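You operate a simulated robot arm through the tools that you are given. There is no shell and no other tool. Be economical: measure what you need, move in short steps, check, and stop when the job is done.

You are at the controls of a simulated robot arm. One attempt, no reset.

TASK
Take the bundle from the top of the grey bench and put it on top of the white carton stack there. Take the white divider and leave it on the strapper table. Put the 110 mm test blank from the top of the silver table on the left cross belt. Fetch the sponge and set it on the black notebook. Take the carton on the top of the silver table and put it away on the high shelf of the green rack. Put the glue bottle labelled "high tack" from the top of the grey bench on the cross belt and the glue bottle marked "cold set" on the left cross belt. Take the white leaflet and put it on top of the metal block. Take the travel mug on the left cross belt and put it away on the top of the long cabinet. Put the 20 pcs wedge bundle from the left cross belt on top of the white blank stack there and the 22 pcs wedge bundle on the lower shelf of the silver table. Put the grey pad on the left black belt. Do these in any order. Set down upright: white divider, carton, glue bottle, travel mug.

It is judged by the outcome, as a careful person would: the job done as asked, and still so three seconds after it is handed in. It fails if anything else is knocked over, pushed out of place, dropped, spilled or broken.

THE ROBOT
A 7-joint arm with a two-finger parallel gripper on a trunk, on a base that drives. Base frame: it is fixed to the floor where the robot stands at the start and does not move with it; the origin is under the middle of the robot, x ahead of it, y to its left, z up; the surface under the hand at the start is at about z = 800. Units: mm, degrees, N and s.
Its first joint turns from -166.0 to 166.0 degrees. Places, roughly: black notebook (16x21x2 cm) [-2600, -1800, 900]; blank stack [-750, 2000, 750]; bundle [500, 250, 750]; carton [-2500, -750, 1000]; carton stack [750, -250, 750]; cross belt [4200, 2000, 800]; glue bottle [1000, -1000, 750]; grey pad (9x6x5 cm) [-1200, 2100, 900]; high shelf of the green rack [9500, -3400, 1200]; left black belt [-500, 5400, 900]; left cross belt [-900, 2000, 800]; lower shelf of the silver table [-2500, -1400, 200]; metal block [-2250, -1750, 1000]; sponge (8x5x4 cm) [-2200, -1400, 900]; strapper table [-2500, 300, 800]; test blank [-2500, -2250, 750]; top of the long cabinet [3800, 7900, 1000]; travel mug (8x8x16 cm) [-1500, 2200, 900]; wedge bundle [-1250, 2000, 750]; white divider (3x5x5 cm) [700, -500, 800]; white leaflet (1x3x5 cm) [800, -500, 800]. Payload 1.57 kg.
The tool frame sits at the grasp point between the pads (the TCP): z along the fingers, y along the line on which they close. The tips reach 30 mm beyond it. The gripper opens to 110 mm. The fingers are 24 mm wide and 12 mm thick; the gripper's body (48 by 112 mm) begins 78 mm behind the TCP.
Orientation is told as [roll, pitch, yaw] about the base's x, y, z axes, in that order, counted from this pose: with the fingers straight down and closing along the base's y, the tool's x points along the base's -x, its y along +y and its z along -z.

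THE INTERFACE
- The arm moves only by the tool step_arm. Its argument "steps" is a list that holds one entry, the list of rows, each a list of 7 numbers: the shift along the base's x, y, z in mm, then the turn, a rotation vector about the base's x, y, z in degrees, then the opening, from 0 (shut) to 1 (fully open). In form: [[[x, y, z, ax, ay, az, hand], ...]]. A call has 1 to 8 rows; each row shifts and turns the commanded pose from where the row before left it. A row lasts 0.2 s, in which the tool goes at most 50 mm and 8.6 degrees; a call with a longer step from one row to the next is refused whole, and so is a gripper value outside its range. Where a pose cannot be reached the arm comes as near as it can. A force on the tool above 40 N (or 10 N above the force at the start of the call, whichever is more), or a blocked arm, ends the call early, and 0.2 s more pass. The fingers move at their own pace (about 108 mm/s each) and stop on an object; they squeeze with about 37 N. The grip force told is the motor's: it shows also when the fingers shut on nothing. Time passes only in rows, and 0.2 s behind the last, so rows that do not move let the fingers close. The reply holds the time, the measured pose of the TCP, the force on the tool along the base axes, the opening and the grip force, in the units named above and with some noise, with the torque about the TCP (base axes, N m) and any sound that the robot's microphone picked up.
- Cameras (640 x 400 px; columns grow to the right, rows downward): "scene" is now at [461.8, 129.1, 1338.9]; the picture's right is [-0.95, -0.30, 0.00], its down [-0.25, 0.81, -0.53] and it looks along [0.16, -0.51, -0.85] (base axes); focal length 214 px, centre (320, 200). "wrist" rides on the gripper at [70, 16, -141] in the tool frame; the picture's right is [-0.23, 0.97, 0.00], its down [-0.85, -0.20, -0.48] and it looks along [-0.47, -0.11, 0.88] (tool axes); focal length 222 px, centre (320, 200). There is no depth. A picture from a camera that has moved, and an enlarged one, comes with that camera's place and axes in the base frame and with its lens. The place of the scene camera against the robot may be out by one fixed shift of up to 25 mm in any direction.
- capture(camera): a new picture of that camera. It takes no simulated time.
- move_column(by): slides the trunk up (or, below 0, down) by that many mm; the arm and the scene camera ride with it, the base frame stays. It gives what a move gives, with no picture.
- steer(legs): drives the robot by 1 to 6 legs, each [ahead, left, turn to the left] in mm, mm and degrees, along the robot's own axes; the way and the turn of a leg run together, so that a leg with both is an arc; at most 1500 mm and 180 degrees a leg. The arm and the cameras ride along, it lands a little off, and it stops where it bumps. It gives what a move gives.
- pan_tilt(pan, tilt): turns the head with the scene camera to pan (to the left, within 103 degrees either way) and tilt (down, from -29 to 69), counted from straight ahead of the robot. It gives what a move gives.
- zoom(camera, box): a new picture of the part [left, top, right, bottom] of that camera's present view, enlarged. It takes no simulated time.
- hand_in(): hands the job in; it is judged then, once.

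Work in short steps. Places have to be worked out from the pictures, the camera data and where the tool is seen: move nearer, look again, correct. Check each grasp and each placing, and mend what went wrong. You have 567 turns and 360 pictures in all, those below and enlarged ones among them. Open the gripper and draw the arm clear of the work before you hand the job in, unless the task says otherwise; then end with one line.

The tools are called after "Request:" by a JSON object that holds its "api" and its "payload". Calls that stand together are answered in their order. step_arm: Moves the arm, as the interface text tells. Its arguments: {"type":"object","properties":{"steps":{"type":"array"}},"required":["steps"]} The other tools are called the same way: move_column (by) slides the trunk up or down; steer (legs) drives the base; pan_tilt (pan, tilt) turns the head that bears the scene camera; capture (camera) takes a picture; zoom (camera, box) takes an enlarged picture of a part of a camera's view; hand_in () hands the job in.

At the start:

```text
time_s: 0.0
tcp_pos: [529.1, -234.3, 1119.9]
orientation: [0.0, 0.0, 0.0]
wrist_force: [-0.5, -0.2, -1.0]
moment: [-0.02, -0.02, -0.01]
opening: 110.5
gripper_force: 0.1
trunk travel left (down, up): [-400.0, 210.0]
robot x, y, heading: [-0.5, 1.5, -0.1]
head pan, tilt: [-72.6, 57.8]
```

scene: 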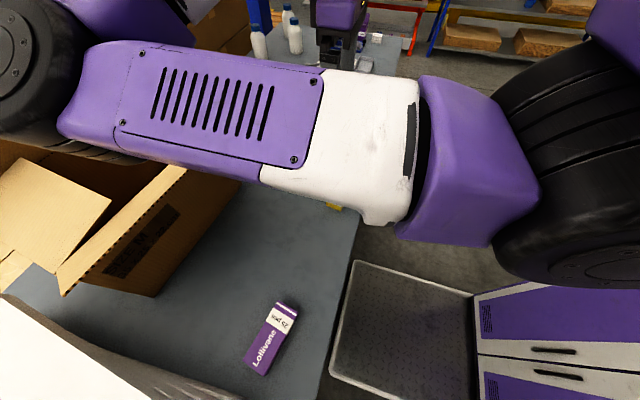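
wrist: 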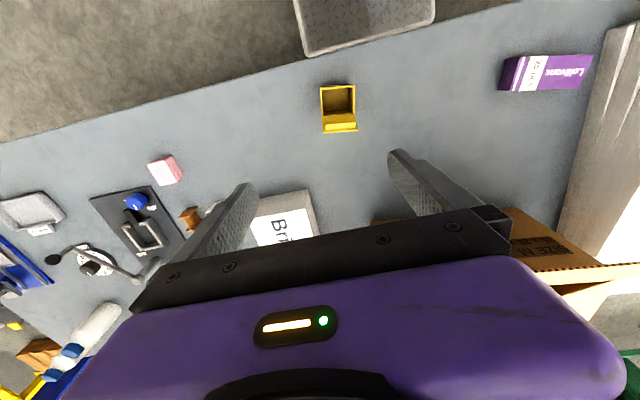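

I start by looking over the grey bench from the head camera: straight ahead and a bit to the right.

Request:
{"api": "pan_tilt", "payload": {"pan": 0, "tilt": 45}}

Request:
{"api": "capture", "payload": {"camera": "scene"}}

Request:
{"api": "zoom", "payload": {"camera": "wrist", "box": [0, 60, 320, 260]}}

```text
time_s: 1.4
tcp_pos: [528.8, -233.9, 1120.5]
orientation: [0.0, 0.0, -0.1]
wrist_force: [-0.9, -0.4, -0.2]
moment: [-0.04, -0.01, -0.03]
opening: 110.0
gripper_force: 0.2
trunk travel left (down, up): [-400.0, 210.0]
robot x, y, heading: [-0.2, -0.5, -0.2]
head pan, tilt: [0.0, 45.0]
```

```text
357 pictures are left
camera scene: at [522.4, 195.0, 1355.7], right [0.0, -1.0, 0.0], down [-0.71, 0.0, -0.71], along [0.71, 0.0, -0.71], focal length 214 px, centre (320, 200)
```

scene: 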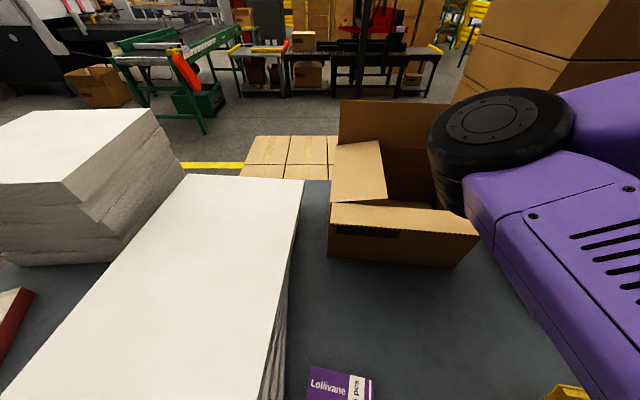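

```text
2.00 times, centred on (160, 160) of wrist
camera zoom: at [459.5, -217.4, 1261.6], right [0.23, 0.97, 0.0], down [0.85, -0.2, 0.48], along [0.47, -0.11, -0.88], focal length 444 px, centre (640, 280)
```

zoom: 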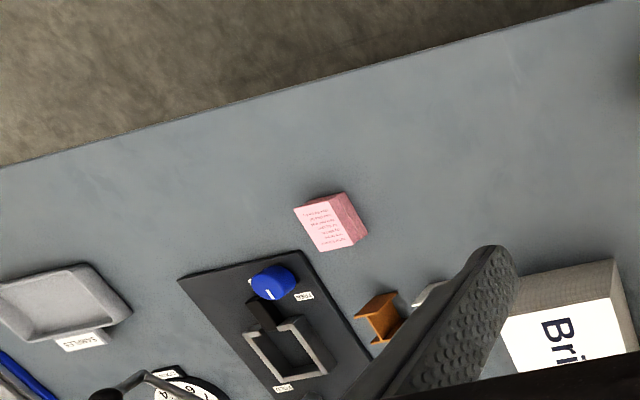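

The bundle (purple) is near (563,156). The stack reading "Bri" is near (722,-362). I move the arm right for a better look at the divider and leaflet.

Request:
{"api": "step_arm", "payload": {"steps": [[[10, -45, 0, 0, 0, 0, 1], [10, -45, 0, 0, 0, 0, 1], [10, -45, 0, 0, 0, 0, 1], [10, -45, 0, 0, 0, 0, 1], [10, -45, 0, 0, 0, 0, 1]]]}}

Request:
{"api": "capture", "payload": {"camera": "wrist"}}

Request:
{"api": "capture", "payload": {"camera": "scene"}}

```text
time_s: 2.6
tcp_pos: [580.9, -457.3, 1118.6]
orientation: [0.0, 0.0, 0.0]
wrist_force: [-0.6, -0.4, -0.1]
moment: [-0.03, 0.0, 0.02]
opening: 110.1
gripper_force: 0.0
trunk travel left (down, up): [-400.0, 210.0]
robot x, y, heading: [2.8, 0.7, 0.2]
head pan, tilt: [0.0, 45.0]
```

```text
355 pictures are left
camera wrist: at [512.0, -441.4, 1259.5], right [0.23, 0.97, 0.0], down [0.85, -0.2, 0.48], along [0.47, -0.11, -0.88], focal length 222 px, centre (320, 200)
```

wrist: 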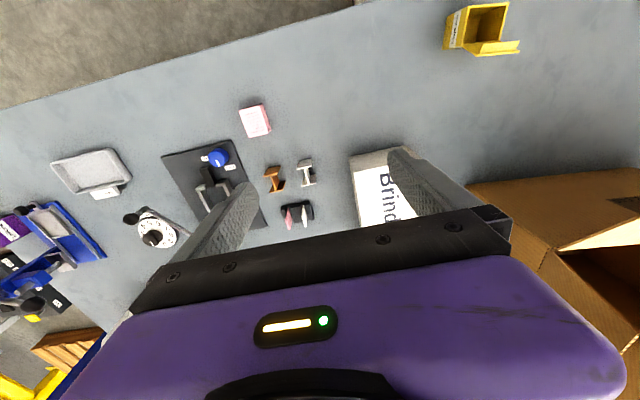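

```text
354 pictures are left
camera scene: at [522.3, 195.9, 1355.6], right [0.0, -1.0, 0.0], down [-0.71, 0.0, -0.71], along [0.71, 0.0, -0.71], focal length 214 px, centre (320, 200)
```

scene: 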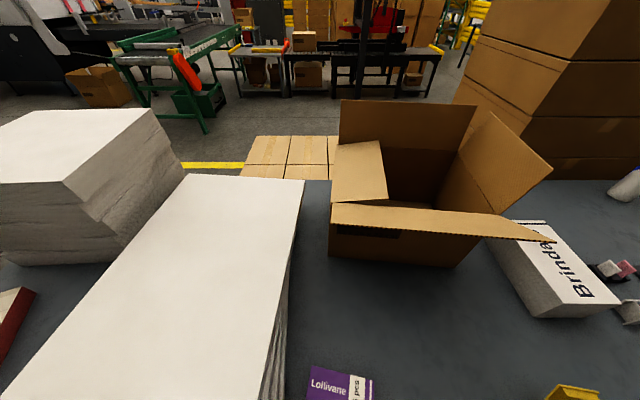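

The small I-shaped pieces look like the dividers (orange and white). The leaflets seem to stand in a black holder. I zoom in.

Request:
{"api": "zoom", "payload": {"camera": "wrist", "box": [230, 130, 390, 230]}}

Request:
{"api": "zoom", "payload": {"camera": "scene", "box": [480, 200, 640, 330]}}

```text
4.00 times, centred on (310, 180) of wrist
camera zoom: at [512.0, -441.4, 1259.5], right [0.23, 0.97, 0.0], down [0.85, -0.2, 0.48], along [0.47, -0.11, -0.88], focal length 888 px, centre (360, 280)
```

zoom: 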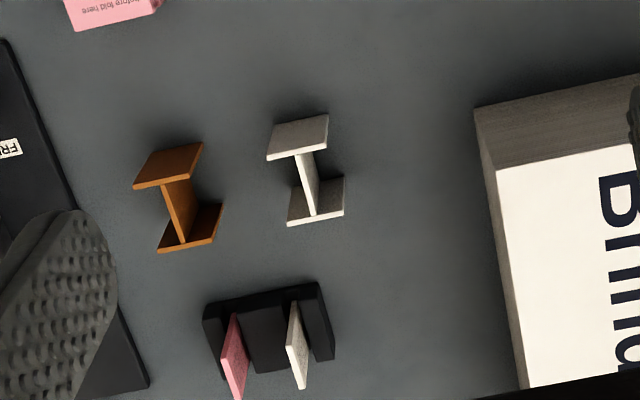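

```text
3.08 times, centred on (560, 265) of scene
camera zoom: at [522.3, 195.9, 1355.6], right [0.0, -1.0, 0.0], down [-0.71, 0.0, -0.71], along [0.71, 0.0, -0.71], focal length 660 px, centre (-418, 0)
```

zoom: 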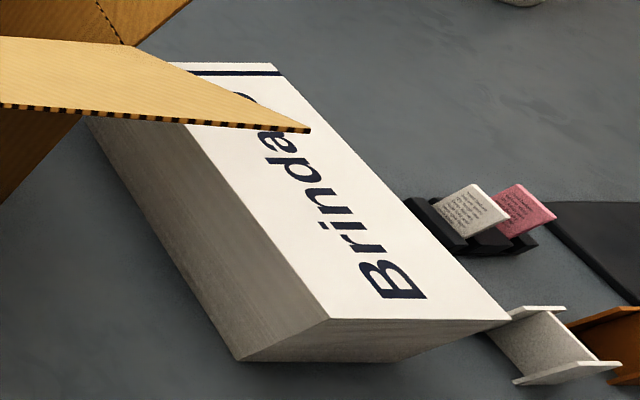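

The divider stands like an I-beam (flanges facing ±x) near (674,-505). The white leaflet stands in the black holder. I take the bundle first: back off 120 mm for reach, then move the hand over it.

Request:
{"api": "steer", "payload": {"legs": [[-120, 0, 0]]}}

Request:
{"api": "step_arm", "payload": {"steps": [[[15, 48, 0, 0, 0, 0, 1], [15, 48, 0, 0, 0, 0, 1], [15, 48, 0, 0, 0, 0, 1], [0, 50, 0, 0, 0, 0, 1], [0, 50, 0, 0, 0, 0, 1], [0, 50, 0, 0, 0, 0, 1], [0, 50, 0, 0, 0, 0, 1], [0, 50, 0, 0, 0, 0, 1]]]}}

Request:
{"api": "step_arm", "payload": {"steps": [[[0, 50, 0, 0, 0, 0, 1], [0, 50, 0, 0, 0, 0, 1], [0, 50, 0, 0, 0, 0, 1], [0, 25, 0, 0, 0, 0, 1], [0, 25, 0, 0, 0, 0, 1]]]}}

Request:
{"api": "capture", "payload": {"camera": "wrist"}}

Request:
{"api": "capture", "payload": {"camera": "scene"}}

```text
time_s: 3.9
tcp_pos: [459.1, -458.4, 1116.5]
orientation: [-0.1, 0.0, 0.1]
wrist_force: [0.5, -0.5, -0.4]
moment: [-0.05, -0.01, 0.02]
opening: 109.7
gripper_force: 0.1
trunk travel left (down, up): [-400.0, 210.0]
robot x, y, heading: [-122.9, 2.1, -0.0]
head pan, tilt: [0.0, 45.0]
```

```text
refused: row 1 steps farther than a row can; nothing moved
```

```text
time_s: 5.1
tcp_pos: [460.3, -254.4, 1118.9]
orientation: [0.0, 0.0, 0.1]
wrist_force: [0.2, -0.2, -0.2]
moment: [-0.02, -0.01, 0.0]
opening: 109.8
gripper_force: 0.0
trunk travel left (down, up): [-400.0, 210.0]
robot x, y, heading: [-120.9, 0.1, 0.2]
head pan, tilt: [0.0, 45.0]
```

```text
351 pictures are left
camera wrist: at [391.1, -238.2, 1260.7], right [0.23, 0.97, 0.0], down [0.85, -0.2, 0.48], along [0.47, -0.11, -0.88], focal length 222 px, centre (320, 200)
```

wrist: 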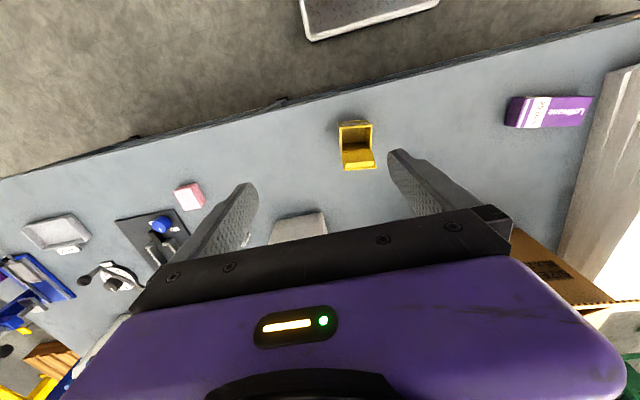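

```text
350 pictures are left
camera scene: at [399.6, 195.5, 1355.8], right [0.0, -1.0, 0.0], down [-0.71, 0.0, -0.71], along [0.71, 0.0, -0.71], focal length 214 px, centre (320, 200)
```

scene: 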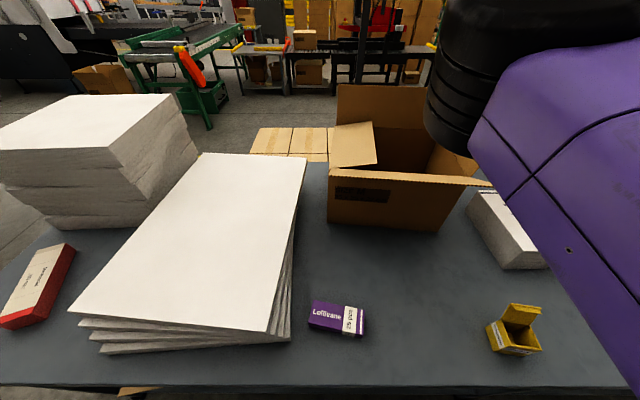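

The purple Lollivane box at about (552,157) matches the bundle's given place. I zoom in on its label, on the red one and on the stack.

Request:
{"api": "zoom", "payload": {"camera": "scene", "box": [290, 280, 390, 350]}}

Request:
{"api": "zoom", "payload": {"camera": "scene", "box": [0, 230, 100, 340]}}

Request:
{"api": "step_arm", "payload": {"steps": [[[10, 48, 0, 0, 0, 0, 1], [10, 48, 0, 0, 0, 0, 1], [10, 48, 0, 0, 0, 0, 1], [10, 48, 0, 0, 0, 0, 1], [10, 48, 0, 0, 0, 0, 1], [10, 48, 0, 0, 0, 0, 1], [10, 48, 0, 0, 0, 0, 1], [10, 48, 0, 0, 0, 0, 1]]]}}

Request:
{"api": "capture", "payload": {"camera": "wrist"}}

```text
5.71 times, centred on (340, 315) of scene
camera zoom: at [399.6, 195.5, 1355.8], right [0.0, -1.0, 0.0], down [-0.71, 0.0, -0.71], along [0.71, 0.0, -0.71], focal length 1226 px, centre (206, -457)
```

zoom: 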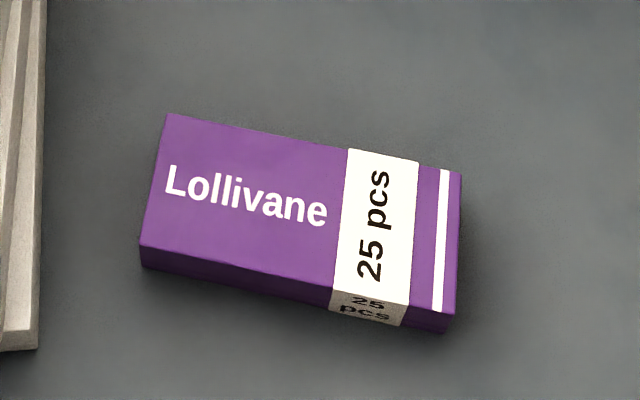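

```text
3.64 times, centred on (50, 285) of scene
camera zoom: at [399.6, 195.5, 1355.8], right [0.0, -1.0, 0.0], down [-0.71, 0.0, -0.71], along [0.71, 0.0, -0.71], focal length 780 px, centre (1302, -109)
```

zoom: 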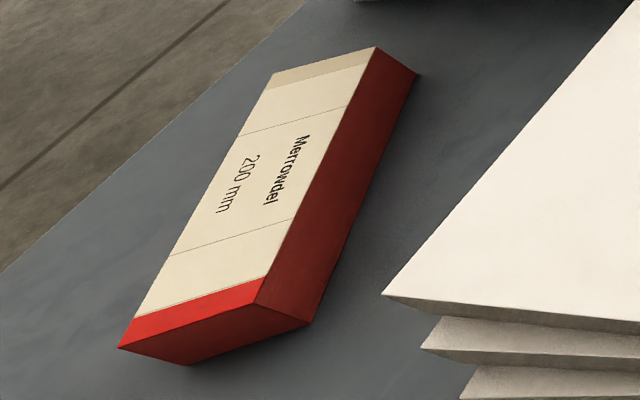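

```text
time_s: 6.4
tcp_pos: [504.2, -68.0, 1115.4]
orientation: [-0.1, 0.3, -10.7]
wrist_force: [-0.6, -0.1, -0.3]
moment: [0.02, -0.04, 0.01]
opening: 110.1
gripper_force: 0.0
trunk travel left (down, up): [-400.0, 210.0]
robot x, y, heading: [-123.0, -2.2, 0.3]
head pan, tilt: [0.0, 45.0]
stopped in row 6: the arm was blocked; the commanded pose is now the measured one
```

```text
347 pictures are left
camera wrist: at [439.6, -38.6, 1257.1], right [0.4, 0.91, 0.0], down [0.81, -0.35, 0.47], along [0.43, -0.19, -0.88], focal length 222 px, centre (320, 200)
```

wrist: 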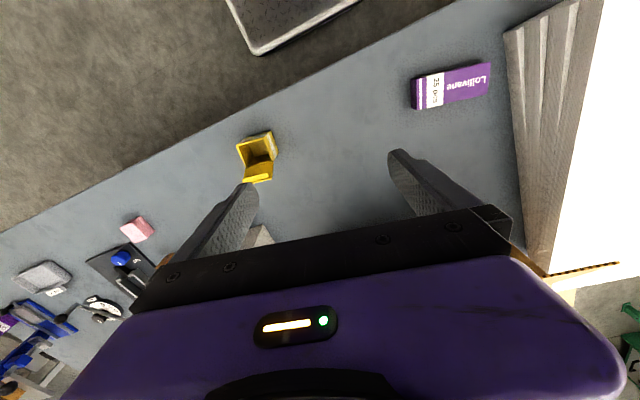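

The arm ran into something high up, probably the head boom at front-left. I pull the hand back to the right, undo the yaw, and then drive left so that the bundle lies front-right of the robot.

Request:
{"api": "step_arm", "payload": {"steps": [[[-10, -45, 0, 0, 0, 4, 1], [-10, -45, 0, 0, 0, 6.7, 1], [0, -45, 0, 0, 0, 0, 1], [0, -45, 0, 0, 0, 0, 1]]]}}

Request:
{"api": "steer", "payload": {"legs": [[-80, 0, 0], [0, 430, 0]]}}

Request:
{"api": "capture", "payload": {"camera": "wrist"}}

Request:
{"api": "capture", "payload": {"camera": "scene"}}

```text
time_s: 7.4
tcp_pos: [485.7, -247.9, 1116.2]
orientation: [-0.2, 0.2, 0.1]
wrist_force: [0.4, 1.1, 0.6]
moment: [-0.03, -0.01, -0.01]
opening: 110.1
gripper_force: 0.0
trunk travel left (down, up): [-400.0, 210.0]
robot x, y, heading: [-121.3, -2.4, -0.1]
head pan, tilt: [0.0, 45.0]
```

```text
time_s: 10.7
tcp_pos: [401.9, 174.2, 1116.6]
orientation: [-0.1, 0.3, -0.3]
wrist_force: [-0.9, -0.6, 0.7]
moment: [0.01, 0.0, 0.0]
opening: 110.0
gripper_force: 0.0
trunk travel left (down, up): [-400.0, 210.0]
robot x, y, heading: [-204.0, 424.9, -0.1]
head pan, tilt: [0.0, 45.0]
```

```text
346 pictures are left
camera wrist: at [333.9, 192.0, 1258.5], right [0.23, 0.97, 0.0], down [0.86, -0.2, 0.47], along [0.46, -0.11, -0.88], focal length 222 px, centre (320, 200)
```

wrist: 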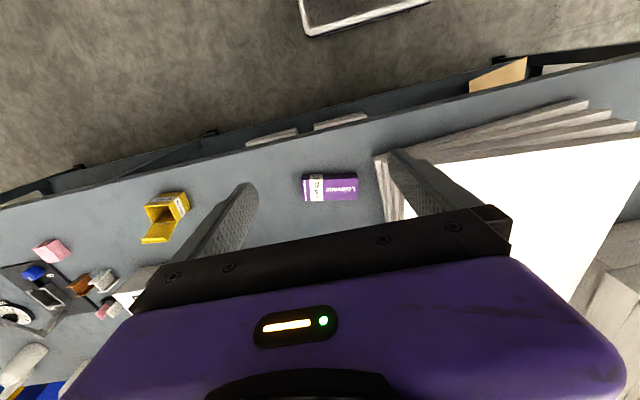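

```text
345 pictures are left
camera scene: at [319.5, 620.3, 1355.7], right [0.0, -1.0, 0.0], down [-0.71, 0.0, -0.71], along [0.71, 0.0, -0.71], focal length 214 px, centre (320, 200)
```

scene: 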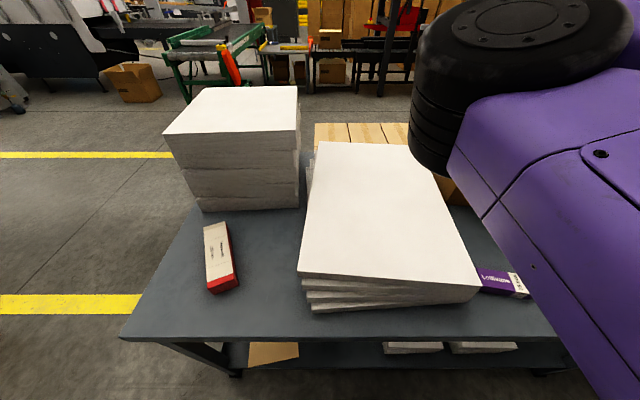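

The bundle's long axis runs along about (0.22, 0.97). I turn the hand +77° to close across its width and move over it at (540,162).

Request:
{"api": "step_arm", "payload": {"steps": [[[17, -1, 0, 0, 0, 8, 1], [17, -1, 0, 0, 0, 8, 1], [17, -1, 0, 0, 0, 8, 1], [17, -1, 0, 0, 0, 8, 1], [17, -1, 0, 0, 0, 8, 1], [17, -2, 0, 0, 0, 8, 1], [17, -2, 0, 0, 0, 8, 1], [17, -2, 0, 0, 0, 8, 1]]]}}

Request:
{"api": "step_arm", "payload": {"steps": [[[0, 0, -40, 0, 0, 7, 1], [0, 0, -40, 0, 0, 6, 1], [0, 0, -40, 0, 0, 0, 1]]]}}

Request:
{"api": "capture", "payload": {"camera": "wrist"}}

```text
time_s: 12.5
tcp_pos: [539.7, 164.1, 1116.5]
orientation: [-0.1, 0.3, 63.9]
wrist_force: [-0.2, 0.2, -0.5]
moment: [0.04, 0.0, 0.01]
opening: 110.2
gripper_force: 0.0
trunk travel left (down, up): [-400.0, 210.0]
robot x, y, heading: [-199.6, 427.5, -0.1]
head pan, tilt: [0.0, 45.0]
```

```text
time_s: 13.3
tcp_pos: [536.3, 159.6, 999.0]
orientation: [-0.2, 0.3, 76.8]
wrist_force: [-0.3, -0.1, 0.5]
moment: [0.03, -0.04, 0.03]
opening: 109.9
gripper_force: 0.1
trunk travel left (down, up): [-400.0, 210.0]
robot x, y, heading: [-204.3, 429.2, -0.2]
head pan, tilt: [0.0, 45.0]
```

```text
344 pictures are left
camera wrist: at [504.8, 97.0, 1140.3], right [-0.9, 0.44, 0.0], down [0.39, 0.79, 0.47], along [0.21, 0.42, -0.88], focal length 222 px, centre (320, 200)
```

wrist: 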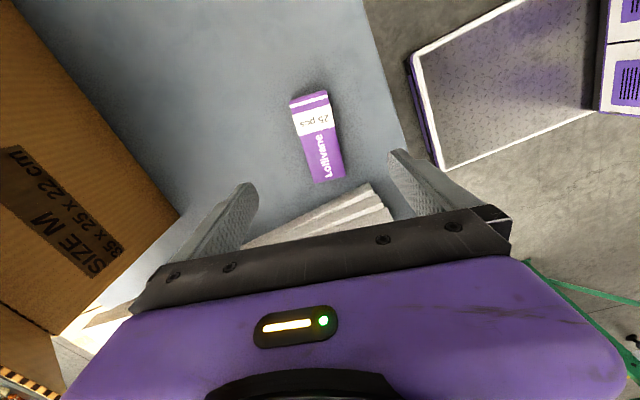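

The bundle's centre is at about (539,162) and its axis matches the yaw. I lower to about z 840.

Request:
{"api": "step_arm", "payload": {"steps": [[[3, 2, -45, 0, 0, 0, 1], [0, 0, -45, 0, 0, 0, 1], [0, 0, -40, 0, 0, 0, 1], [0, 0, -26, 0, 0, 0, 1]]]}}

Request:
{"api": "capture", "payload": {"camera": "wrist"}}

```text
time_s: 14.3
tcp_pos: [539.9, 165.2, 844.4]
orientation: [-0.1, 0.3, 76.7]
wrist_force: [-0.1, -0.2, 0.5]
moment: [0.03, -0.04, -0.02]
opening: 110.1
gripper_force: 0.1
trunk travel left (down, up): [-400.0, 210.0]
robot x, y, heading: [-203.8, 425.4, -0.0]
head pan, tilt: [0.0, 45.0]
```

```text
343 pictures are left
camera wrist: at [508.7, 102.1, 985.4], right [-0.9, 0.44, 0.0], down [0.39, 0.79, 0.47], along [0.21, 0.42, -0.88], focal length 222 px, centre (320, 200)
```

wrist: 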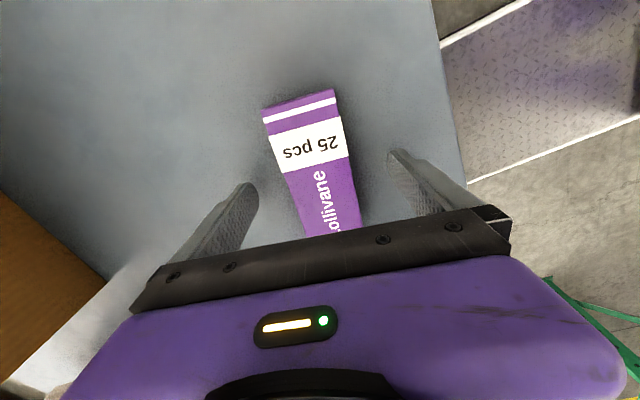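

The bundle is centred between the fingers. I go a little lower, then close.

Request:
{"api": "step_arm", "payload": {"steps": [[[0, 0, -12, 0, 0, 0, 1], [0, 0, 0, 0, 0, 0, 0], [0, 0, 0, 0, 0, 0, 0], [0, 0, 0, 0, 0, 0, 0]]]}}

Request:
{"api": "capture", "payload": {"camera": "wrist"}}

```text
time_s: 15.3
tcp_pos: [540.0, 165.3, 832.0]
orientation: [0.0, 0.3, 76.7]
wrist_force: [-0.4, 0.0, 0.3]
moment: [-0.01, -0.01, -0.02]
opening: 49.6
gripper_force: 37.3
trunk travel left (down, up): [-400.0, 210.0]
robot x, y, heading: [-205.6, 422.1, -0.1]
head pan, tilt: [0.0, 45.0]
```

```text
342 pictures are left
camera wrist: at [508.9, 102.1, 973.6], right [-0.9, 0.44, 0.0], down [0.39, 0.79, 0.47], along [0.21, 0.42, -0.88], focal length 222 px, centre (320, 200)
```

wrist: 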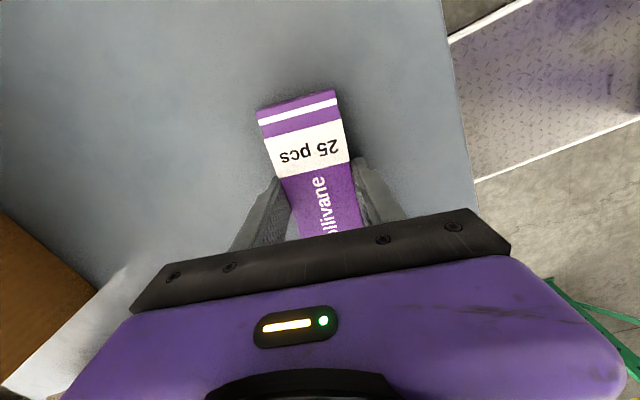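

The bundle is held at 49.6 mm. I lift it and drive back, then right, toward the carton stack.

Request:
{"api": "step_arm", "payload": {"steps": [[[0, 0, 30, 0, 0, 0, 0], [0, 0, 50, 0, 0, 0, 0], [0, 0, 50, 0, 0, 0, 0], [0, 0, 50, 0, 0, 0, 0], [0, 0, 50, 0, 0, 0, 0], [0, 0, 50, 0, 0, 0, 0], [0, 0, 30, 0, 0, 0, 0]]]}}

Request:
{"api": "steer", "payload": {"legs": [[-60, 0, 0], [0, -500, 0]]}}

Request:
{"api": "capture", "payload": {"camera": "wrist"}}

Request:
{"api": "capture", "payload": {"camera": "scene"}}

```text
time_s: 16.9
tcp_pos: [538.9, 167.1, 1139.7]
orientation: [-0.1, 0.3, 76.8]
wrist_force: [0.8, 0.6, 0.0]
moment: [0.0, 0.04, 0.0]
opening: 0.0
gripper_force: 21.5
trunk travel left (down, up): [-400.0, 210.0]
robot x, y, heading: [-201.9, 428.2, -0.0]
head pan, tilt: [0.0, 45.0]
```

```text
time_s: 20.4
tcp_pos: [473.6, -352.0, 1138.0]
orientation: [-0.2, 0.3, 76.4]
wrist_force: [-0.1, -0.5, -0.3]
moment: [-0.04, 0.0, -0.02]
opening: 0.0
gripper_force: 21.5
trunk travel left (down, up): [-400.0, 210.0]
robot x, y, heading: [-268.2, -86.1, -0.6]
head pan, tilt: [0.0, 45.0]
```

```text
341 pictures are left
camera wrist: at [441.2, -415.2, 1280.1], right [-0.89, 0.45, 0.0], down [0.4, 0.79, 0.47], along [0.22, 0.42, -0.88], focal length 222 px, centre (320, 200)
```

wrist: 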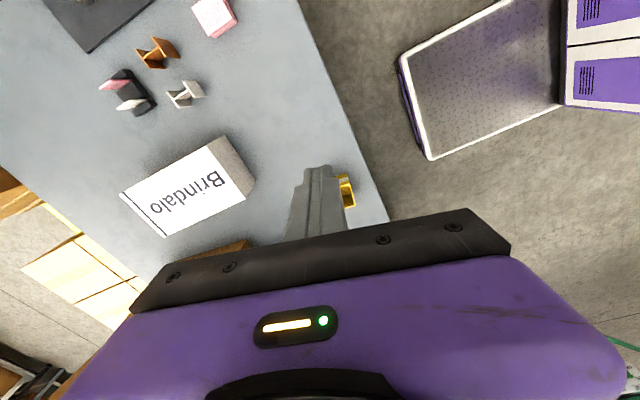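

```text
340 pictures are left
camera scene: at [256.8, 103.0, 1355.7], right [-0.01, -1.0, 0.0], down [-0.71, 0.01, -0.71], along [0.71, -0.01, -0.71], focal length 214 px, centre (320, 200)
```

scene: 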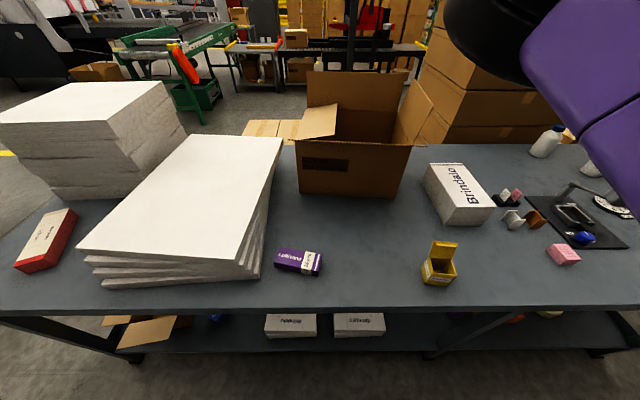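

The bundle slipped out and still lies on the bench; I gripped too shallow. I go back with the hand open.

Request:
{"api": "steer", "payload": {"legs": [[0, 510, 0.5], [65, 0, 0]]}}

Request:
{"api": "step_arm", "payload": {"steps": [[[0, 0, -50, 0, 0, 0, 1], [0, 0, -50, 0, 0, 0, 1], [0, 0, -50, 0, 0, 0, 1]]]}}

Request:
{"api": "capture", "payload": {"camera": "wrist"}}

```text
time_s: 24.0
tcp_pos: [542.3, 167.8, 1138.1]
orientation: [-0.1, 0.4, 77.1]
wrist_force: [-0.2, 0.1, 0.0]
moment: [-0.03, -0.03, -0.04]
opening: 0.2
gripper_force: 21.5
trunk travel left (down, up): [-400.0, 210.0]
robot x, y, heading: [-201.7, 423.6, 0.2]
head pan, tilt: [0.0, 45.0]
```

```text
time_s: 24.8
tcp_pos: [541.3, 166.4, 988.1]
orientation: [-0.1, 0.3, 77.1]
wrist_force: [0.4, 0.2, -1.0]
moment: [-0.03, -0.01, 0.0]
opening: 110.0
gripper_force: 0.1
trunk travel left (down, up): [-400.0, 210.0]
robot x, y, heading: [-202.1, 424.8, 0.2]
head pan, tilt: [0.0, 45.0]
```

```text
339 pictures are left
camera wrist: at [510.0, 103.3, 1130.5], right [-0.9, 0.44, 0.0], down [0.38, 0.79, 0.47], along [0.21, 0.42, -0.88], focal length 222 px, centre (320, 200)
```

wrist: 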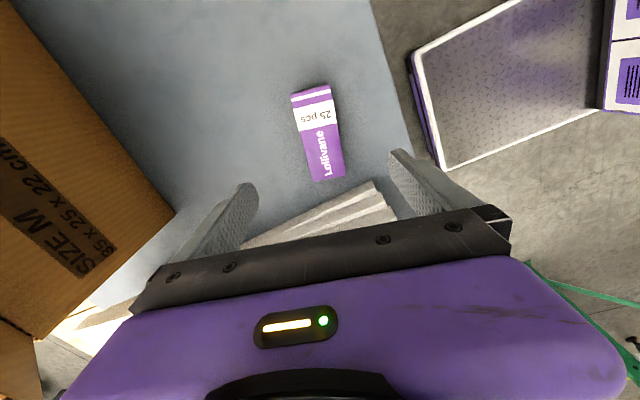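

The bundle lies in the same place. This time I go down until the fingers nearly touch the bench.

Request:
{"api": "step_arm", "payload": {"steps": [[[0, 0, -50, 0, 0, 0, 1], [0, 0, -50, 0, 0, 0, 1], [0, 0, -50, 0, 0, 0, 1], [0, 0, -10, 0, 0, 0, 1], [0, 0, -5, 0, 0, 0, 1], [0, 0, -5, 0, 0, 0, 1], [0, 0, -5, 0, 0, 0, 1]]]}}

```text
time_s: 25.9
tcp_pos: [542.5, 168.1, 830.8]
orientation: [-0.2, 0.3, 77.2]
wrist_force: [-4.4, 4.8, 23.4]
moment: [0.67, 1.43, -0.12]
opening: 110.1
gripper_force: 0.1
trunk travel left (down, up): [-400.0, 210.0]
robot x, y, heading: [-201.5, 419.7, 0.2]
head pan, tilt: [0.0, 45.0]
stopped in row 5: the force on the tool passed its limit at 49 N (the readings are from after the stop); the commanded pose is now the measured one
```

The bench is at z 800, so the earlier depth was right and the lift was too quick. I raise 1 mm, close, and lift slowly.

Request:
{"api": "step_arm", "payload": {"steps": [[[0, 0, 1.5, 0, 0, 0, 1], [0, 0, 0, 0, 0, 0, 0], [0, 0, 0, 0, 0, 0, 0], [0, 0, 0, 0, 0, 0, 0], [0, 0, 2, 0, 0, 0, 0], [0, 0, 4, 0, 0, 0, 0], [0, 0, 6, 0, 0, 0, 0]]]}}

Request:
{"api": "capture", "payload": {"camera": "wrist"}}

```text
time_s: 27.5
tcp_pos: [543.1, 166.8, 842.1]
orientation: [-0.2, 0.3, 77.2]
wrist_force: [0.3, 0.3, -1.2]
moment: [0.02, 0.02, 0.01]
opening: 49.4
gripper_force: 36.7
trunk travel left (down, up): [-400.0, 210.0]
robot x, y, heading: [-206.2, 424.4, 0.1]
head pan, tilt: [0.0, 45.0]
```

```text
338 pictures are left
camera wrist: at [511.5, 105.2, 984.2], right [-0.9, 0.44, 0.0], down [0.38, 0.79, 0.47], along [0.21, 0.42, -0.88], focal length 222 px, centre (320, 200)
```

wrist: 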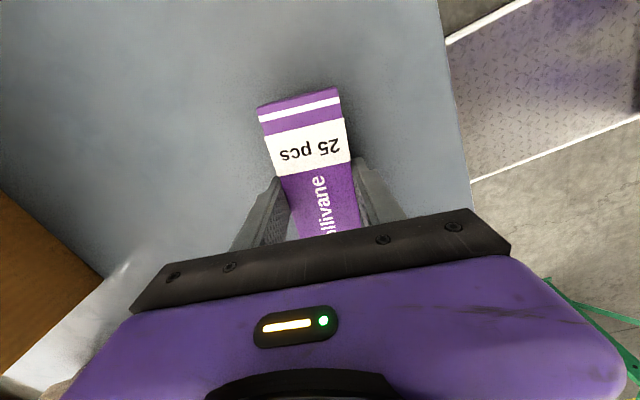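

It seems to be lifting with the hand. I continue gently.

Request:
{"api": "step_arm", "payload": {"steps": [[[0, 0, 10, 0, 0, 0, 0], [0, 0, 14, 0, 0, 0, 0], [0, 0, 18, 0, 0, 0, 0], [0, 0, 22, 0, 0, 0, 0], [0, 0, 26, 0, 0, 0, 0], [0, 0, 30, 0, 0, 0, 0], [0, 0, 30, 0, 0, 0, 0], [0, 0, 20, 0, 0, 0, 0]]]}}

Request:
{"api": "capture", "payload": {"camera": "wrist"}}

```text
time_s: 29.3
tcp_pos: [546.2, 167.1, 1013.0]
orientation: [-0.3, 0.2, 77.2]
wrist_force: [0.4, 0.4, -0.9]
moment: [0.0, 0.01, -0.02]
opening: 49.3
gripper_force: 36.4
trunk travel left (down, up): [-400.0, 210.0]
robot x, y, heading: [-202.8, 419.9, 0.3]
head pan, tilt: [0.0, 45.0]
```

```text
337 pictures are left
camera wrist: at [514.5, 104.1, 1155.3], right [-0.9, 0.44, 0.0], down [0.38, 0.79, 0.47], along [0.21, 0.43, -0.88], focal length 222 px, centre (320, 200)
```

wrist: 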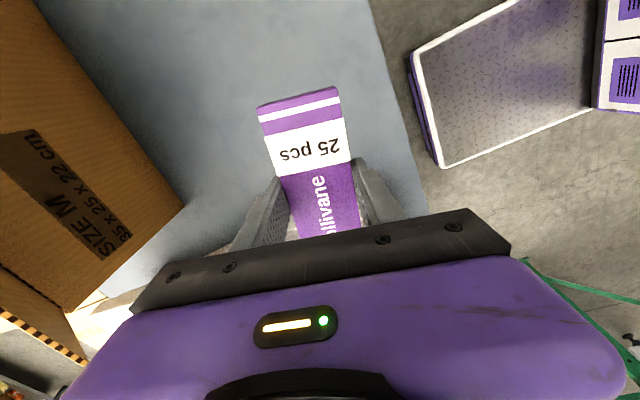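

The bundle is held firmly. I rise a bit more, gently, and drive to the carton stack.

Request:
{"api": "step_arm", "payload": {"steps": [[[0, 0, 12, 0, 0, 0, 0], [0, 0, 25, 0, 0, 0, 0], [0, 0, 30, 0, 0, 0, 0], [0, 0, 30, 0, 0, 0, 0], [0, 0, 12, 0, 0, 0, 0]]]}}

Request:
{"api": "steer", "payload": {"legs": [[-100, 0, 0], [0, -500, 0]]}}

Request:
{"api": "capture", "payload": {"camera": "wrist"}}

```text
time_s: 30.5
tcp_pos: [541.0, 168.6, 1121.9]
orientation: [-0.2, 0.3, 77.1]
wrist_force: [-0.5, 1.4, -1.6]
moment: [-0.02, 0.04, 0.02]
opening: 49.2
gripper_force: 36.9
trunk travel left (down, up): [-400.0, 210.0]
robot x, y, heading: [-200.3, 425.0, 0.2]
head pan, tilt: [0.0, 45.0]
```

```text
time_s: 34.2
tcp_pos: [437.4, -337.9, 1122.3]
orientation: [-0.2, 0.4, 76.4]
wrist_force: [-0.2, 0.5, -1.1]
moment: [-0.06, 0.01, 0.02]
opening: 49.7
gripper_force: 37.2
trunk travel left (down, up): [-400.0, 210.0]
robot x, y, heading: [-304.5, -72.0, -0.4]
head pan, tilt: [0.0, 45.0]
```

```text
336 pictures are left
camera wrist: at [403.9, -400.6, 1264.0], right [-0.89, 0.45, -0.01], down [0.39, 0.79, 0.47], along [0.22, 0.42, -0.88], focal length 222 px, centre (320, 200)
```

wrist: 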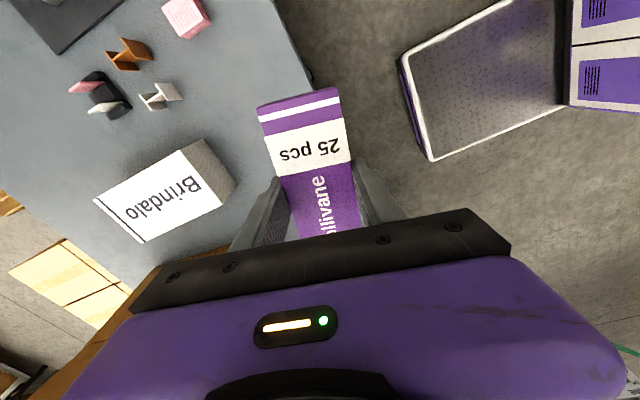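

The stack top spans about x 690–915, y -420..-290. I drive forward and turn the hand to yaw 0 so that the bundle lies along the stack.

Request:
{"api": "steer", "payload": {"legs": [[250, 0, 0]]}}

Request:
{"api": "step_arm", "payload": {"steps": [[[5, -2, 0, 0, 0, -6, 0], [10, -2, 0, 0, 0, -8, 0], [12, -2, 0, 0, 0, -8, 0], [12, -2, 0, 0, 0, -8, 0], [12, -2, 0, 0, 0, -8, 0], [12, -2, 0, 0, 0, -8, 0], [12, -2, 0, 0, 0, -8, 0], [12, -2, 0, 0, 0, -8, 0]]]}}

Request:
{"api": "step_arm", "payload": {"steps": [[[5, -1, 0, 0, 0, -7, 0], [5, -1, 0, 0, 0, -7, 0], [5, 0, 0, 0, 0, -1, 0]]]}}

Request:
{"api": "capture", "payload": {"camera": "wrist"}}

Request:
{"api": "capture", "payload": {"camera": "scene"}}

```text
time_s: 36.0
tcp_pos: [687.1, -334.0, 1121.7]
orientation: [-0.2, 0.3, 76.7]
wrist_force: [-0.5, -0.8, -1.1]
moment: [0.02, 0.02, 0.0]
opening: 49.2
gripper_force: 37.3
trunk travel left (down, up): [-400.0, 210.0]
robot x, y, heading: [-56.4, -76.1, 0.0]
head pan, tilt: [0.0, 45.0]
```

```text
time_s: 37.8
tcp_pos: [773.1, -351.4, 1123.0]
orientation: [-0.2, 0.2, 14.6]
wrist_force: [0.1, 0.0, 0.6]
moment: [0.01, 0.04, -0.01]
opening: 48.9
gripper_force: 36.4
trunk travel left (down, up): [-400.0, 210.0]
robot x, y, heading: [-55.4, -75.0, -0.2]
head pan, tilt: [0.0, 45.0]
```

```text
time_s: 38.6
tcp_pos: [788.5, -351.2, 1120.9]
orientation: [-0.2, 0.4, -0.3]
wrist_force: [-0.2, -0.4, -1.6]
moment: [0.01, 0.03, -0.01]
opening: 49.0
gripper_force: 36.6
trunk travel left (down, up): [-400.0, 210.0]
robot x, y, heading: [-56.1, -76.3, -0.2]
head pan, tilt: [0.0, 45.0]
```

```text
335 pictures are left
camera wrist: at [719.8, -334.5, 1264.4], right [0.23, 0.97, 0.0], down [0.86, -0.2, 0.47], along [0.46, -0.11, -0.88], focal length 222 px, centre (320, 200)
```

wrist: 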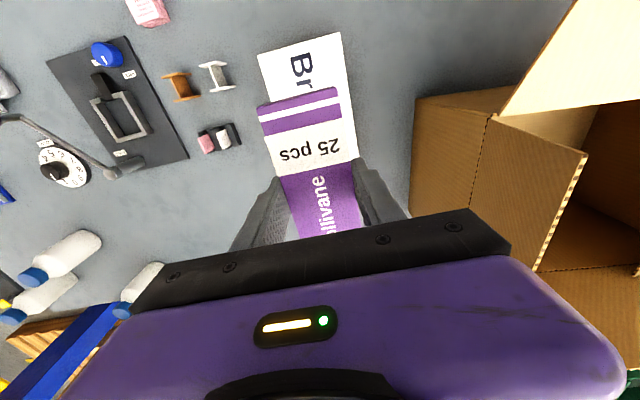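

```text
334 pictures are left
camera scene: at [467.4, 118.2, 1355.7], right [0.0, -1.0, 0.0], down [-0.71, 0.0, -0.71], along [0.71, 0.0, -0.71], focal length 214 px, centre (320, 200)
```

scene: 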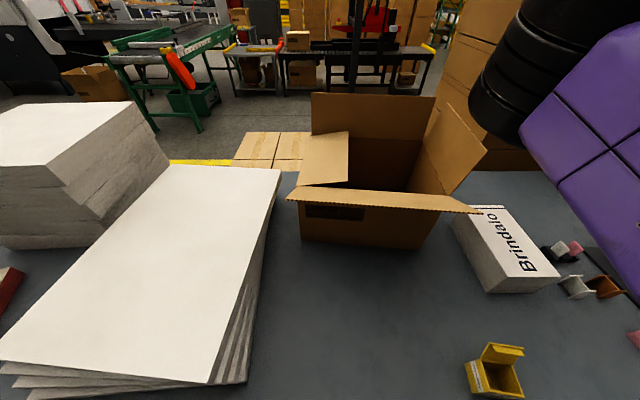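

The stack's near edge is at x≈668, with its centre line at y≈-353. I lower the bundle until contact.

Request:
{"api": "step_arm", "payload": {"steps": [[[-2, 0, -20, 0, 0, 0, 0], [0, 0, -35, 0, 0, 0, 0], [0, 0, -35, 0, 0, 0, 0], [0, 0, -35, 0, 0, 0, 0], [0, 0, -30, 0, 0, 0, 0], [0, 0, -15, 0, 0, 0, 0], [0, 0, -10, 0, 0, 0, 0], [0, 0, -5, 0, 0, 0, 0]]]}}

Request:
{"api": "capture", "payload": {"camera": "wrist"}}

Request:
{"api": "zoom", "payload": {"camera": "scene", "box": [440, 180, 600, 310]}}

```text
time_s: 40.4
tcp_pos: [785.0, -353.5, 937.9]
orientation: [-0.3, 0.3, -0.3]
wrist_force: [0.8, 0.2, -0.4]
moment: [0.01, -0.01, -0.01]
opening: 49.0
gripper_force: 37.3
trunk travel left (down, up): [-400.0, 210.0]
robot x, y, heading: [-55.5, -75.3, -0.1]
head pan, tilt: [0.0, 45.0]
```

```text
333 pictures are left
camera wrist: at [716.4, -335.5, 1078.8], right [0.23, 0.97, 0.0], down [0.86, -0.2, 0.47], along [0.46, -0.11, -0.88], focal length 222 px, centre (320, 200)
```

wrist: 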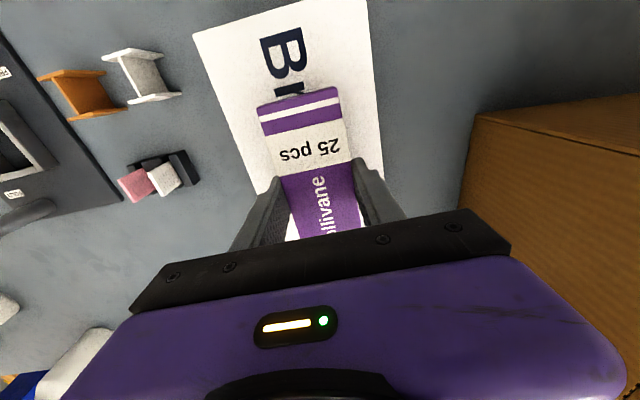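

```text
3.08 times, centred on (520, 245) of scene
camera zoom: at [467.4, 118.2, 1355.7], right [0.0, -1.0, 0.0], down [-0.71, 0.0, -0.71], along [0.71, 0.0, -0.71], focal length 660 px, centre (-295, 62)
```

zoom: 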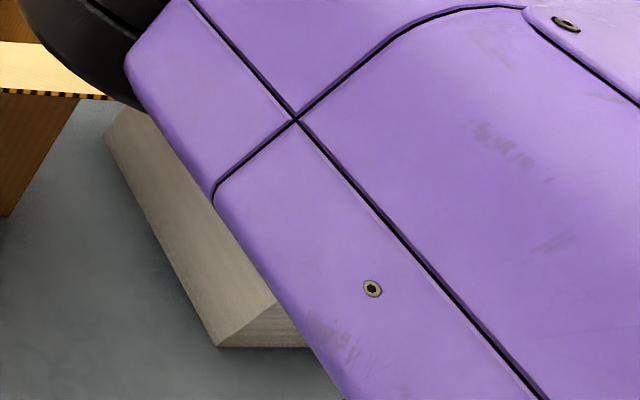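

The bundle is centred over the stack and still above it. I keep descending in small steps.

Request:
{"api": "step_arm", "payload": {"steps": [[[0, 0, -8, 0, 0, 0, 0], [0, 0, -5, 0, 0, 0, 0], [0, 0, -5, 0, 0, 0, 0], [0, 0, -5, 0, 0, 0, 0], [0, 0, -5, 0, 0, 0, 0], [0, 0, -5, 0, 0, 0, 0], [0, 0, -5, 0, 0, 0, 0], [0, 0, -5, 0, 0, 0, 0]]]}}

Request:
{"api": "capture", "payload": {"camera": "wrist"}}

```text
time_s: 41.5
tcp_pos: [785.4, -352.1, 920.2]
orientation: [-0.3, 0.1, -0.2]
wrist_force: [-7.2, 3.8, 17.3]
moment: [0.63, 0.58, 0.21]
opening: 49.4
gripper_force: 37.1
trunk travel left (down, up): [-400.0, 210.0]
robot x, y, heading: [-59.2, -74.4, -0.2]
head pan, tilt: [0.0, 45.0]
stopped in row 5: the force on the tool passed its limit at 46 N (the readings are from after the stop); the commanded pose is now the measured one
```

```text
331 pictures are left
camera wrist: at [716.3, -335.8, 1061.6], right [0.23, 0.97, -0.01], down [0.86, -0.2, 0.48], along [0.46, -0.12, -0.88], focal length 222 px, centre (320, 200)
```

wrist: 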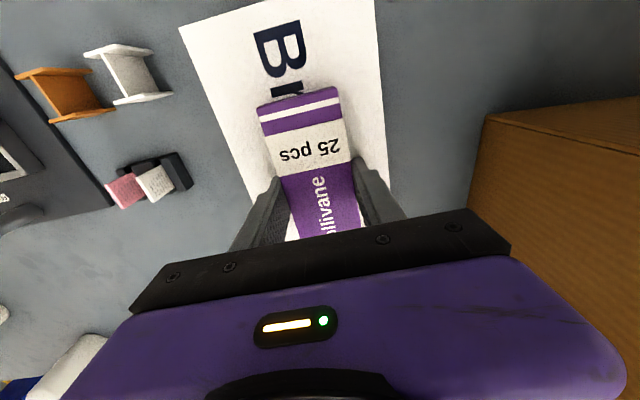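

Contact, with the stack top at about 888. I ease off, release and rise.

Request:
{"api": "step_arm", "payload": {"steps": [[[0, 0, 0, 0, 0, 0, 0.6], [0, 0, 0, 0, 0, 0, 0.7], [0, 0, 20, 0, 0, 0, 0.7], [0, 0, 40, 0, 0, 0, 0.7], [0, 0, 50, 0, 0, 0, 0.7], [0, 0, 50, 0, 0, 0, 0.7], [0, 0, 40, 0, 0, 0, 0.7]]]}}

Request:
{"api": "capture", "payload": {"camera": "wrist"}}

```text
time_s: 43.1
tcp_pos: [786.3, -351.0, 1117.0]
orientation: [-0.3, 0.3, -0.3]
wrist_force: [0.4, 0.1, -0.5]
moment: [0.0, 0.01, 0.01]
opening: 76.8
gripper_force: 0.1
trunk travel left (down, up): [-400.0, 210.0]
robot x, y, heading: [-54.1, -72.7, -0.3]
head pan, tilt: [0.0, 45.0]
```

```text
330 pictures are left
camera wrist: at [717.6, -333.8, 1258.7], right [0.23, 0.97, -0.01], down [0.86, -0.2, 0.48], along [0.46, -0.12, -0.88], focal length 222 px, centre (320, 200)
```

wrist: 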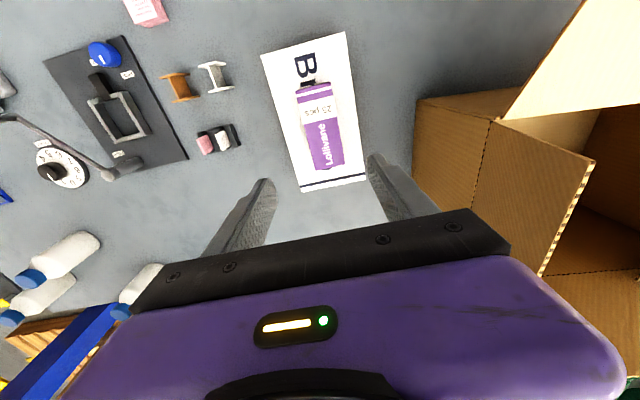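

The bundle sits on the stack. Next is the white divider at about (675,-497); I turn the hand to +90° and move over it.

Request:
{"api": "step_arm", "payload": {"steps": [[[-14, -18, 0, 0, 0, 8, 0.65], [-14, -18, 0, 0, 0, 8, 0.65], [-14, -18, 0, 0, 0, 8, 0.65], [-14, -18, 0, 0, 0, 8, 0.65], [-14, -18, 0, 0, 0, 8, 0.65], [-14, -18, 0, 0, 0, 8, 0.65], [-14, -18, 0, 0, 0, 8, 0.65], [-13, -20, 0, 0, 0, 8, 0.65]]]}}

Request:
{"api": "step_arm", "payload": {"steps": [[[0, 0, -30, 0, 0, 8, 0.65], [0, 0, -40, 0, 0, 8, 0.65], [0, 0, -40, 0, 0, 8, 0.65], [0, 0, -30, 0, 0, 2, 0.65]]]}}

Request:
{"api": "capture", "payload": {"camera": "wrist"}}

```text
time_s: 44.9
tcp_pos: [673.6, -499.1, 1117.8]
orientation: [-0.3, 0.2, 63.9]
wrist_force: [0.1, 0.1, 0.1]
moment: [-0.06, 0.03, 0.01]
opening: 71.7
gripper_force: 0.0
trunk travel left (down, up): [-400.0, 210.0]
robot x, y, heading: [-53.6, -74.7, -0.1]
head pan, tilt: [0.0, 45.0]
```

```text
time_s: 45.9
tcp_pos: [673.7, -499.7, 977.8]
orientation: [-0.2, 0.1, 89.8]
wrist_force: [0.4, 0.4, -0.3]
moment: [0.02, -0.01, 0.0]
opening: 71.4
gripper_force: 0.1
trunk travel left (down, up): [-400.0, 210.0]
robot x, y, heading: [-56.8, -75.6, -0.4]
head pan, tilt: [0.0, 45.0]
```

```text
329 pictures are left
camera wrist: at [657.4, -568.2, 1118.1], right [-0.97, 0.23, -0.01], down [0.2, 0.86, 0.48], along [0.11, 0.46, -0.88], focal length 222 px, centre (320, 200)
```

wrist: 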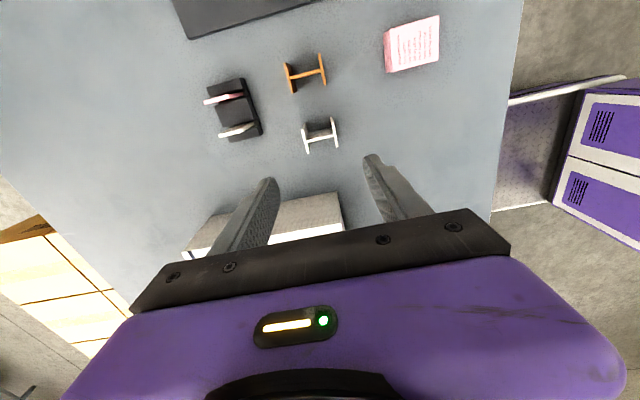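

The divider's axis is near x and its centre about (672,-508). I correct and lower to just above it.

Request:
{"api": "step_arm", "payload": {"steps": [[[-2, -8, -35, 0, 0, 0, 0.65], [0, 0, -35, 0, 0, 0, 0.65]]]}}

Request:
{"api": "zoom", "payload": {"camera": "wrist", "box": [200, 80, 440, 230]}}

```text
time_s: 46.5
tcp_pos: [673.5, -505.5, 905.2]
orientation: [-0.3, 0.1, 89.9]
wrist_force: [0.0, 0.7, -0.5]
moment: [0.0, -0.02, 0.0]
opening: 71.4
gripper_force: 0.1
trunk travel left (down, up): [-400.0, 210.0]
robot x, y, heading: [-58.1, -75.5, -0.2]
head pan, tilt: [0.0, 45.0]
```

```text
2.67 times, centred on (320, 155) of wrist
camera zoom: at [655.9, -574.4, 1047.0], right [-0.97, 0.23, -0.01], down [0.2, 0.86, 0.48], along [0.11, 0.46, -0.88], focal length 592 px, centre (320, 320)
```

zoom: 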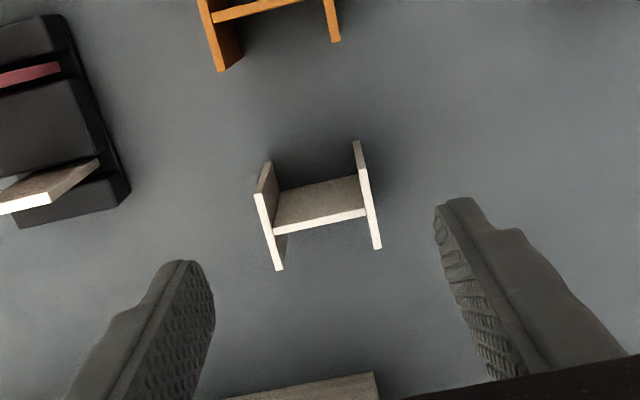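

It is aligned and centred. I lower to z≈836 and close.

Request:
{"api": "step_arm", "payload": {"steps": [[[-1, -3, -30, 0, 0, 0, 0.65], [0, 0, -25, 0, 0, 0, 0.65], [0, 0, -14, 0, 0, 0, 0.65], [0, 0, 0, 0, 0, 0, 0], [0, 0, 0, 0, 0, 0, 0], [0, 0, 0, 0, 0, 0, 0]]]}}

Request:
{"api": "zoom", "payload": {"camera": "wrist", "box": [200, 80, 440, 230]}}

```text
time_s: 47.9
tcp_pos: [672.2, -510.1, 839.4]
orientation: [-0.3, 0.1, 89.8]
wrist_force: [-0.4, -0.1, 0.7]
moment: [0.02, -0.01, 0.0]
opening: 38.1
gripper_force: 37.1
trunk travel left (down, up): [-400.0, 210.0]
robot x, y, heading: [-55.7, -77.0, -0.3]
head pan, tilt: [0.0, 45.0]
```

```text
2.67 times, centred on (320, 155) of wrist
camera zoom: at [655.5, -578.9, 980.7], right [-0.97, 0.23, -0.01], down [0.2, 0.86, 0.48], along [0.12, 0.46, -0.88], focal length 592 px, centre (320, 320)
```

zoom: 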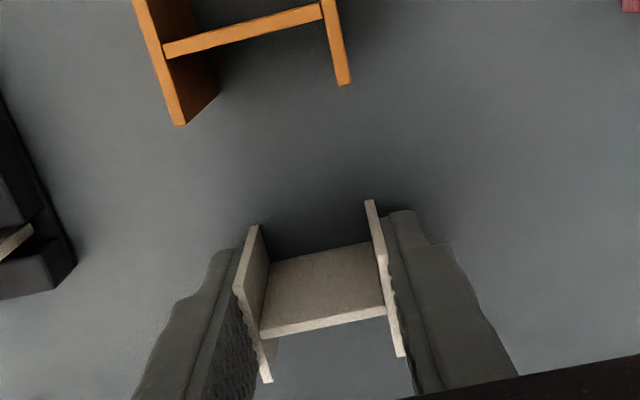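

The divider is held at 38 mm. I lift slowly.

Request:
{"api": "step_arm", "payload": {"steps": [[[0, 0, 3, 0, 0, 0, 0], [0, 0, 8, 0, 0, 0, 0], [0, 0, 14, 0, 0, 0, 0], [0, 0, 20, 0, 0, 0, 0], [0, 0, 25, 0, 0, 0, 0], [0, 0, 30, 0, 0, 0, 0], [0, 0, 30, 0, 0, 0, 0], [0, 0, 20, 0, 0, 0, 0]]]}}

Request:
{"api": "step_arm", "payload": {"steps": [[[0, 0, 20, 0, 0, 0, 0], [0, 0, 25, 0, 0, 0, 0], [-20, 0, 25, 0, 0, 0, 0], [-30, 0, 0, 0, 0, 0, 0], [-30, 0, 0, 0, 0, 0, 0], [-20, 0, 0, 0, 0, 0, 0]]]}}

Request:
{"api": "steer", "payload": {"legs": [[-500, 0, 0]]}}

Request:
{"api": "pan_tilt", "payload": {"pan": 100, "tilt": 20}}

Request:
{"api": "capture", "payload": {"camera": "scene"}}

Request:
{"api": "capture", "payload": {"camera": "wrist"}}

```text
time_s: 49.7
tcp_pos: [669.9, -512.0, 988.7]
orientation: [-0.3, 0.0, 89.8]
wrist_force: [0.2, 0.2, -0.2]
moment: [0.01, 0.0, 0.04]
opening: 38.2
gripper_force: 36.9
trunk travel left (down, up): [-400.0, 210.0]
robot x, y, heading: [-56.5, -74.3, -0.4]
head pan, tilt: [0.0, 45.0]
```

```text
time_s: 51.1
tcp_pos: [572.3, -513.8, 1058.3]
orientation: [-0.3, 0.1, 89.8]
wrist_force: [-1.0, -0.2, 0.1]
moment: [0.03, 0.02, 0.0]
opening: 38.1
gripper_force: 36.9
trunk travel left (down, up): [-400.0, 210.0]
robot x, y, heading: [-56.6, -74.2, -0.4]
head pan, tilt: [0.0, 45.0]
```

```text
time_s: 54.0
tcp_pos: [76.0, -517.5, 1058.5]
orientation: [-0.3, 0.0, 88.9]
wrist_force: [-0.6, 0.0, -0.2]
moment: [0.01, -0.04, -0.03]
opening: 38.2
gripper_force: 37.1
trunk travel left (down, up): [-400.0, 210.0]
robot x, y, heading: [-545.2, -69.0, -1.3]
head pan, tilt: [0.0, 45.0]
```

```text
time_s: 55.7
tcp_pos: [75.8, -517.9, 1059.8]
orientation: [-0.3, 0.1, 88.9]
wrist_force: [-0.3, 0.2, 0.0]
moment: [0.02, 0.01, 0.0]
opening: 38.2
gripper_force: 36.6
trunk travel left (down, up): [-400.0, 210.0]
robot x, y, heading: [-544.8, -70.8, -1.1]
head pan, tilt: [100.0, 20.0]
```

```text
326 pictures are left
camera scene: at [-115.0, 209.6, 1394.4], right [0.99, 0.15, 0.0], down [0.05, -0.34, -0.94], along [-0.14, 0.93, -0.34], focal length 214 px, centre (320, 200)
```

scene: 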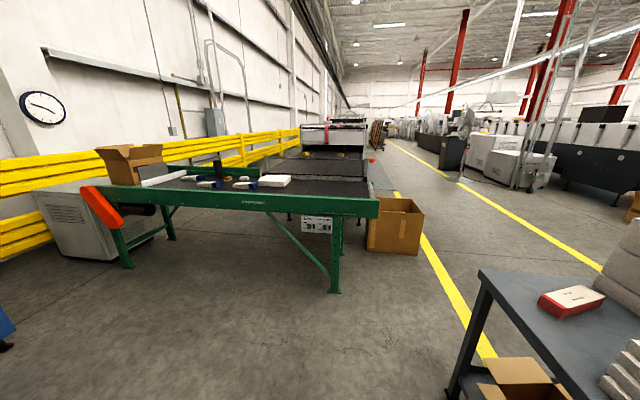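

```text
325 pictures are left
camera wrist: at [58.0, -585.2, 1200.2], right [-0.97, 0.25, -0.01], down [0.21, 0.85, 0.48], along [0.12, 0.46, -0.88], focal length 222 px, centre (320, 200)
```

wrist: 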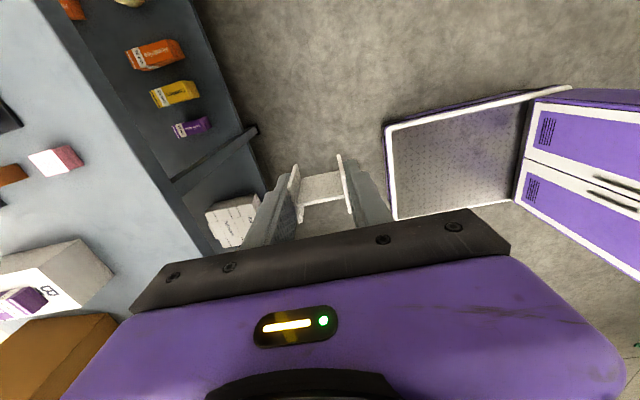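

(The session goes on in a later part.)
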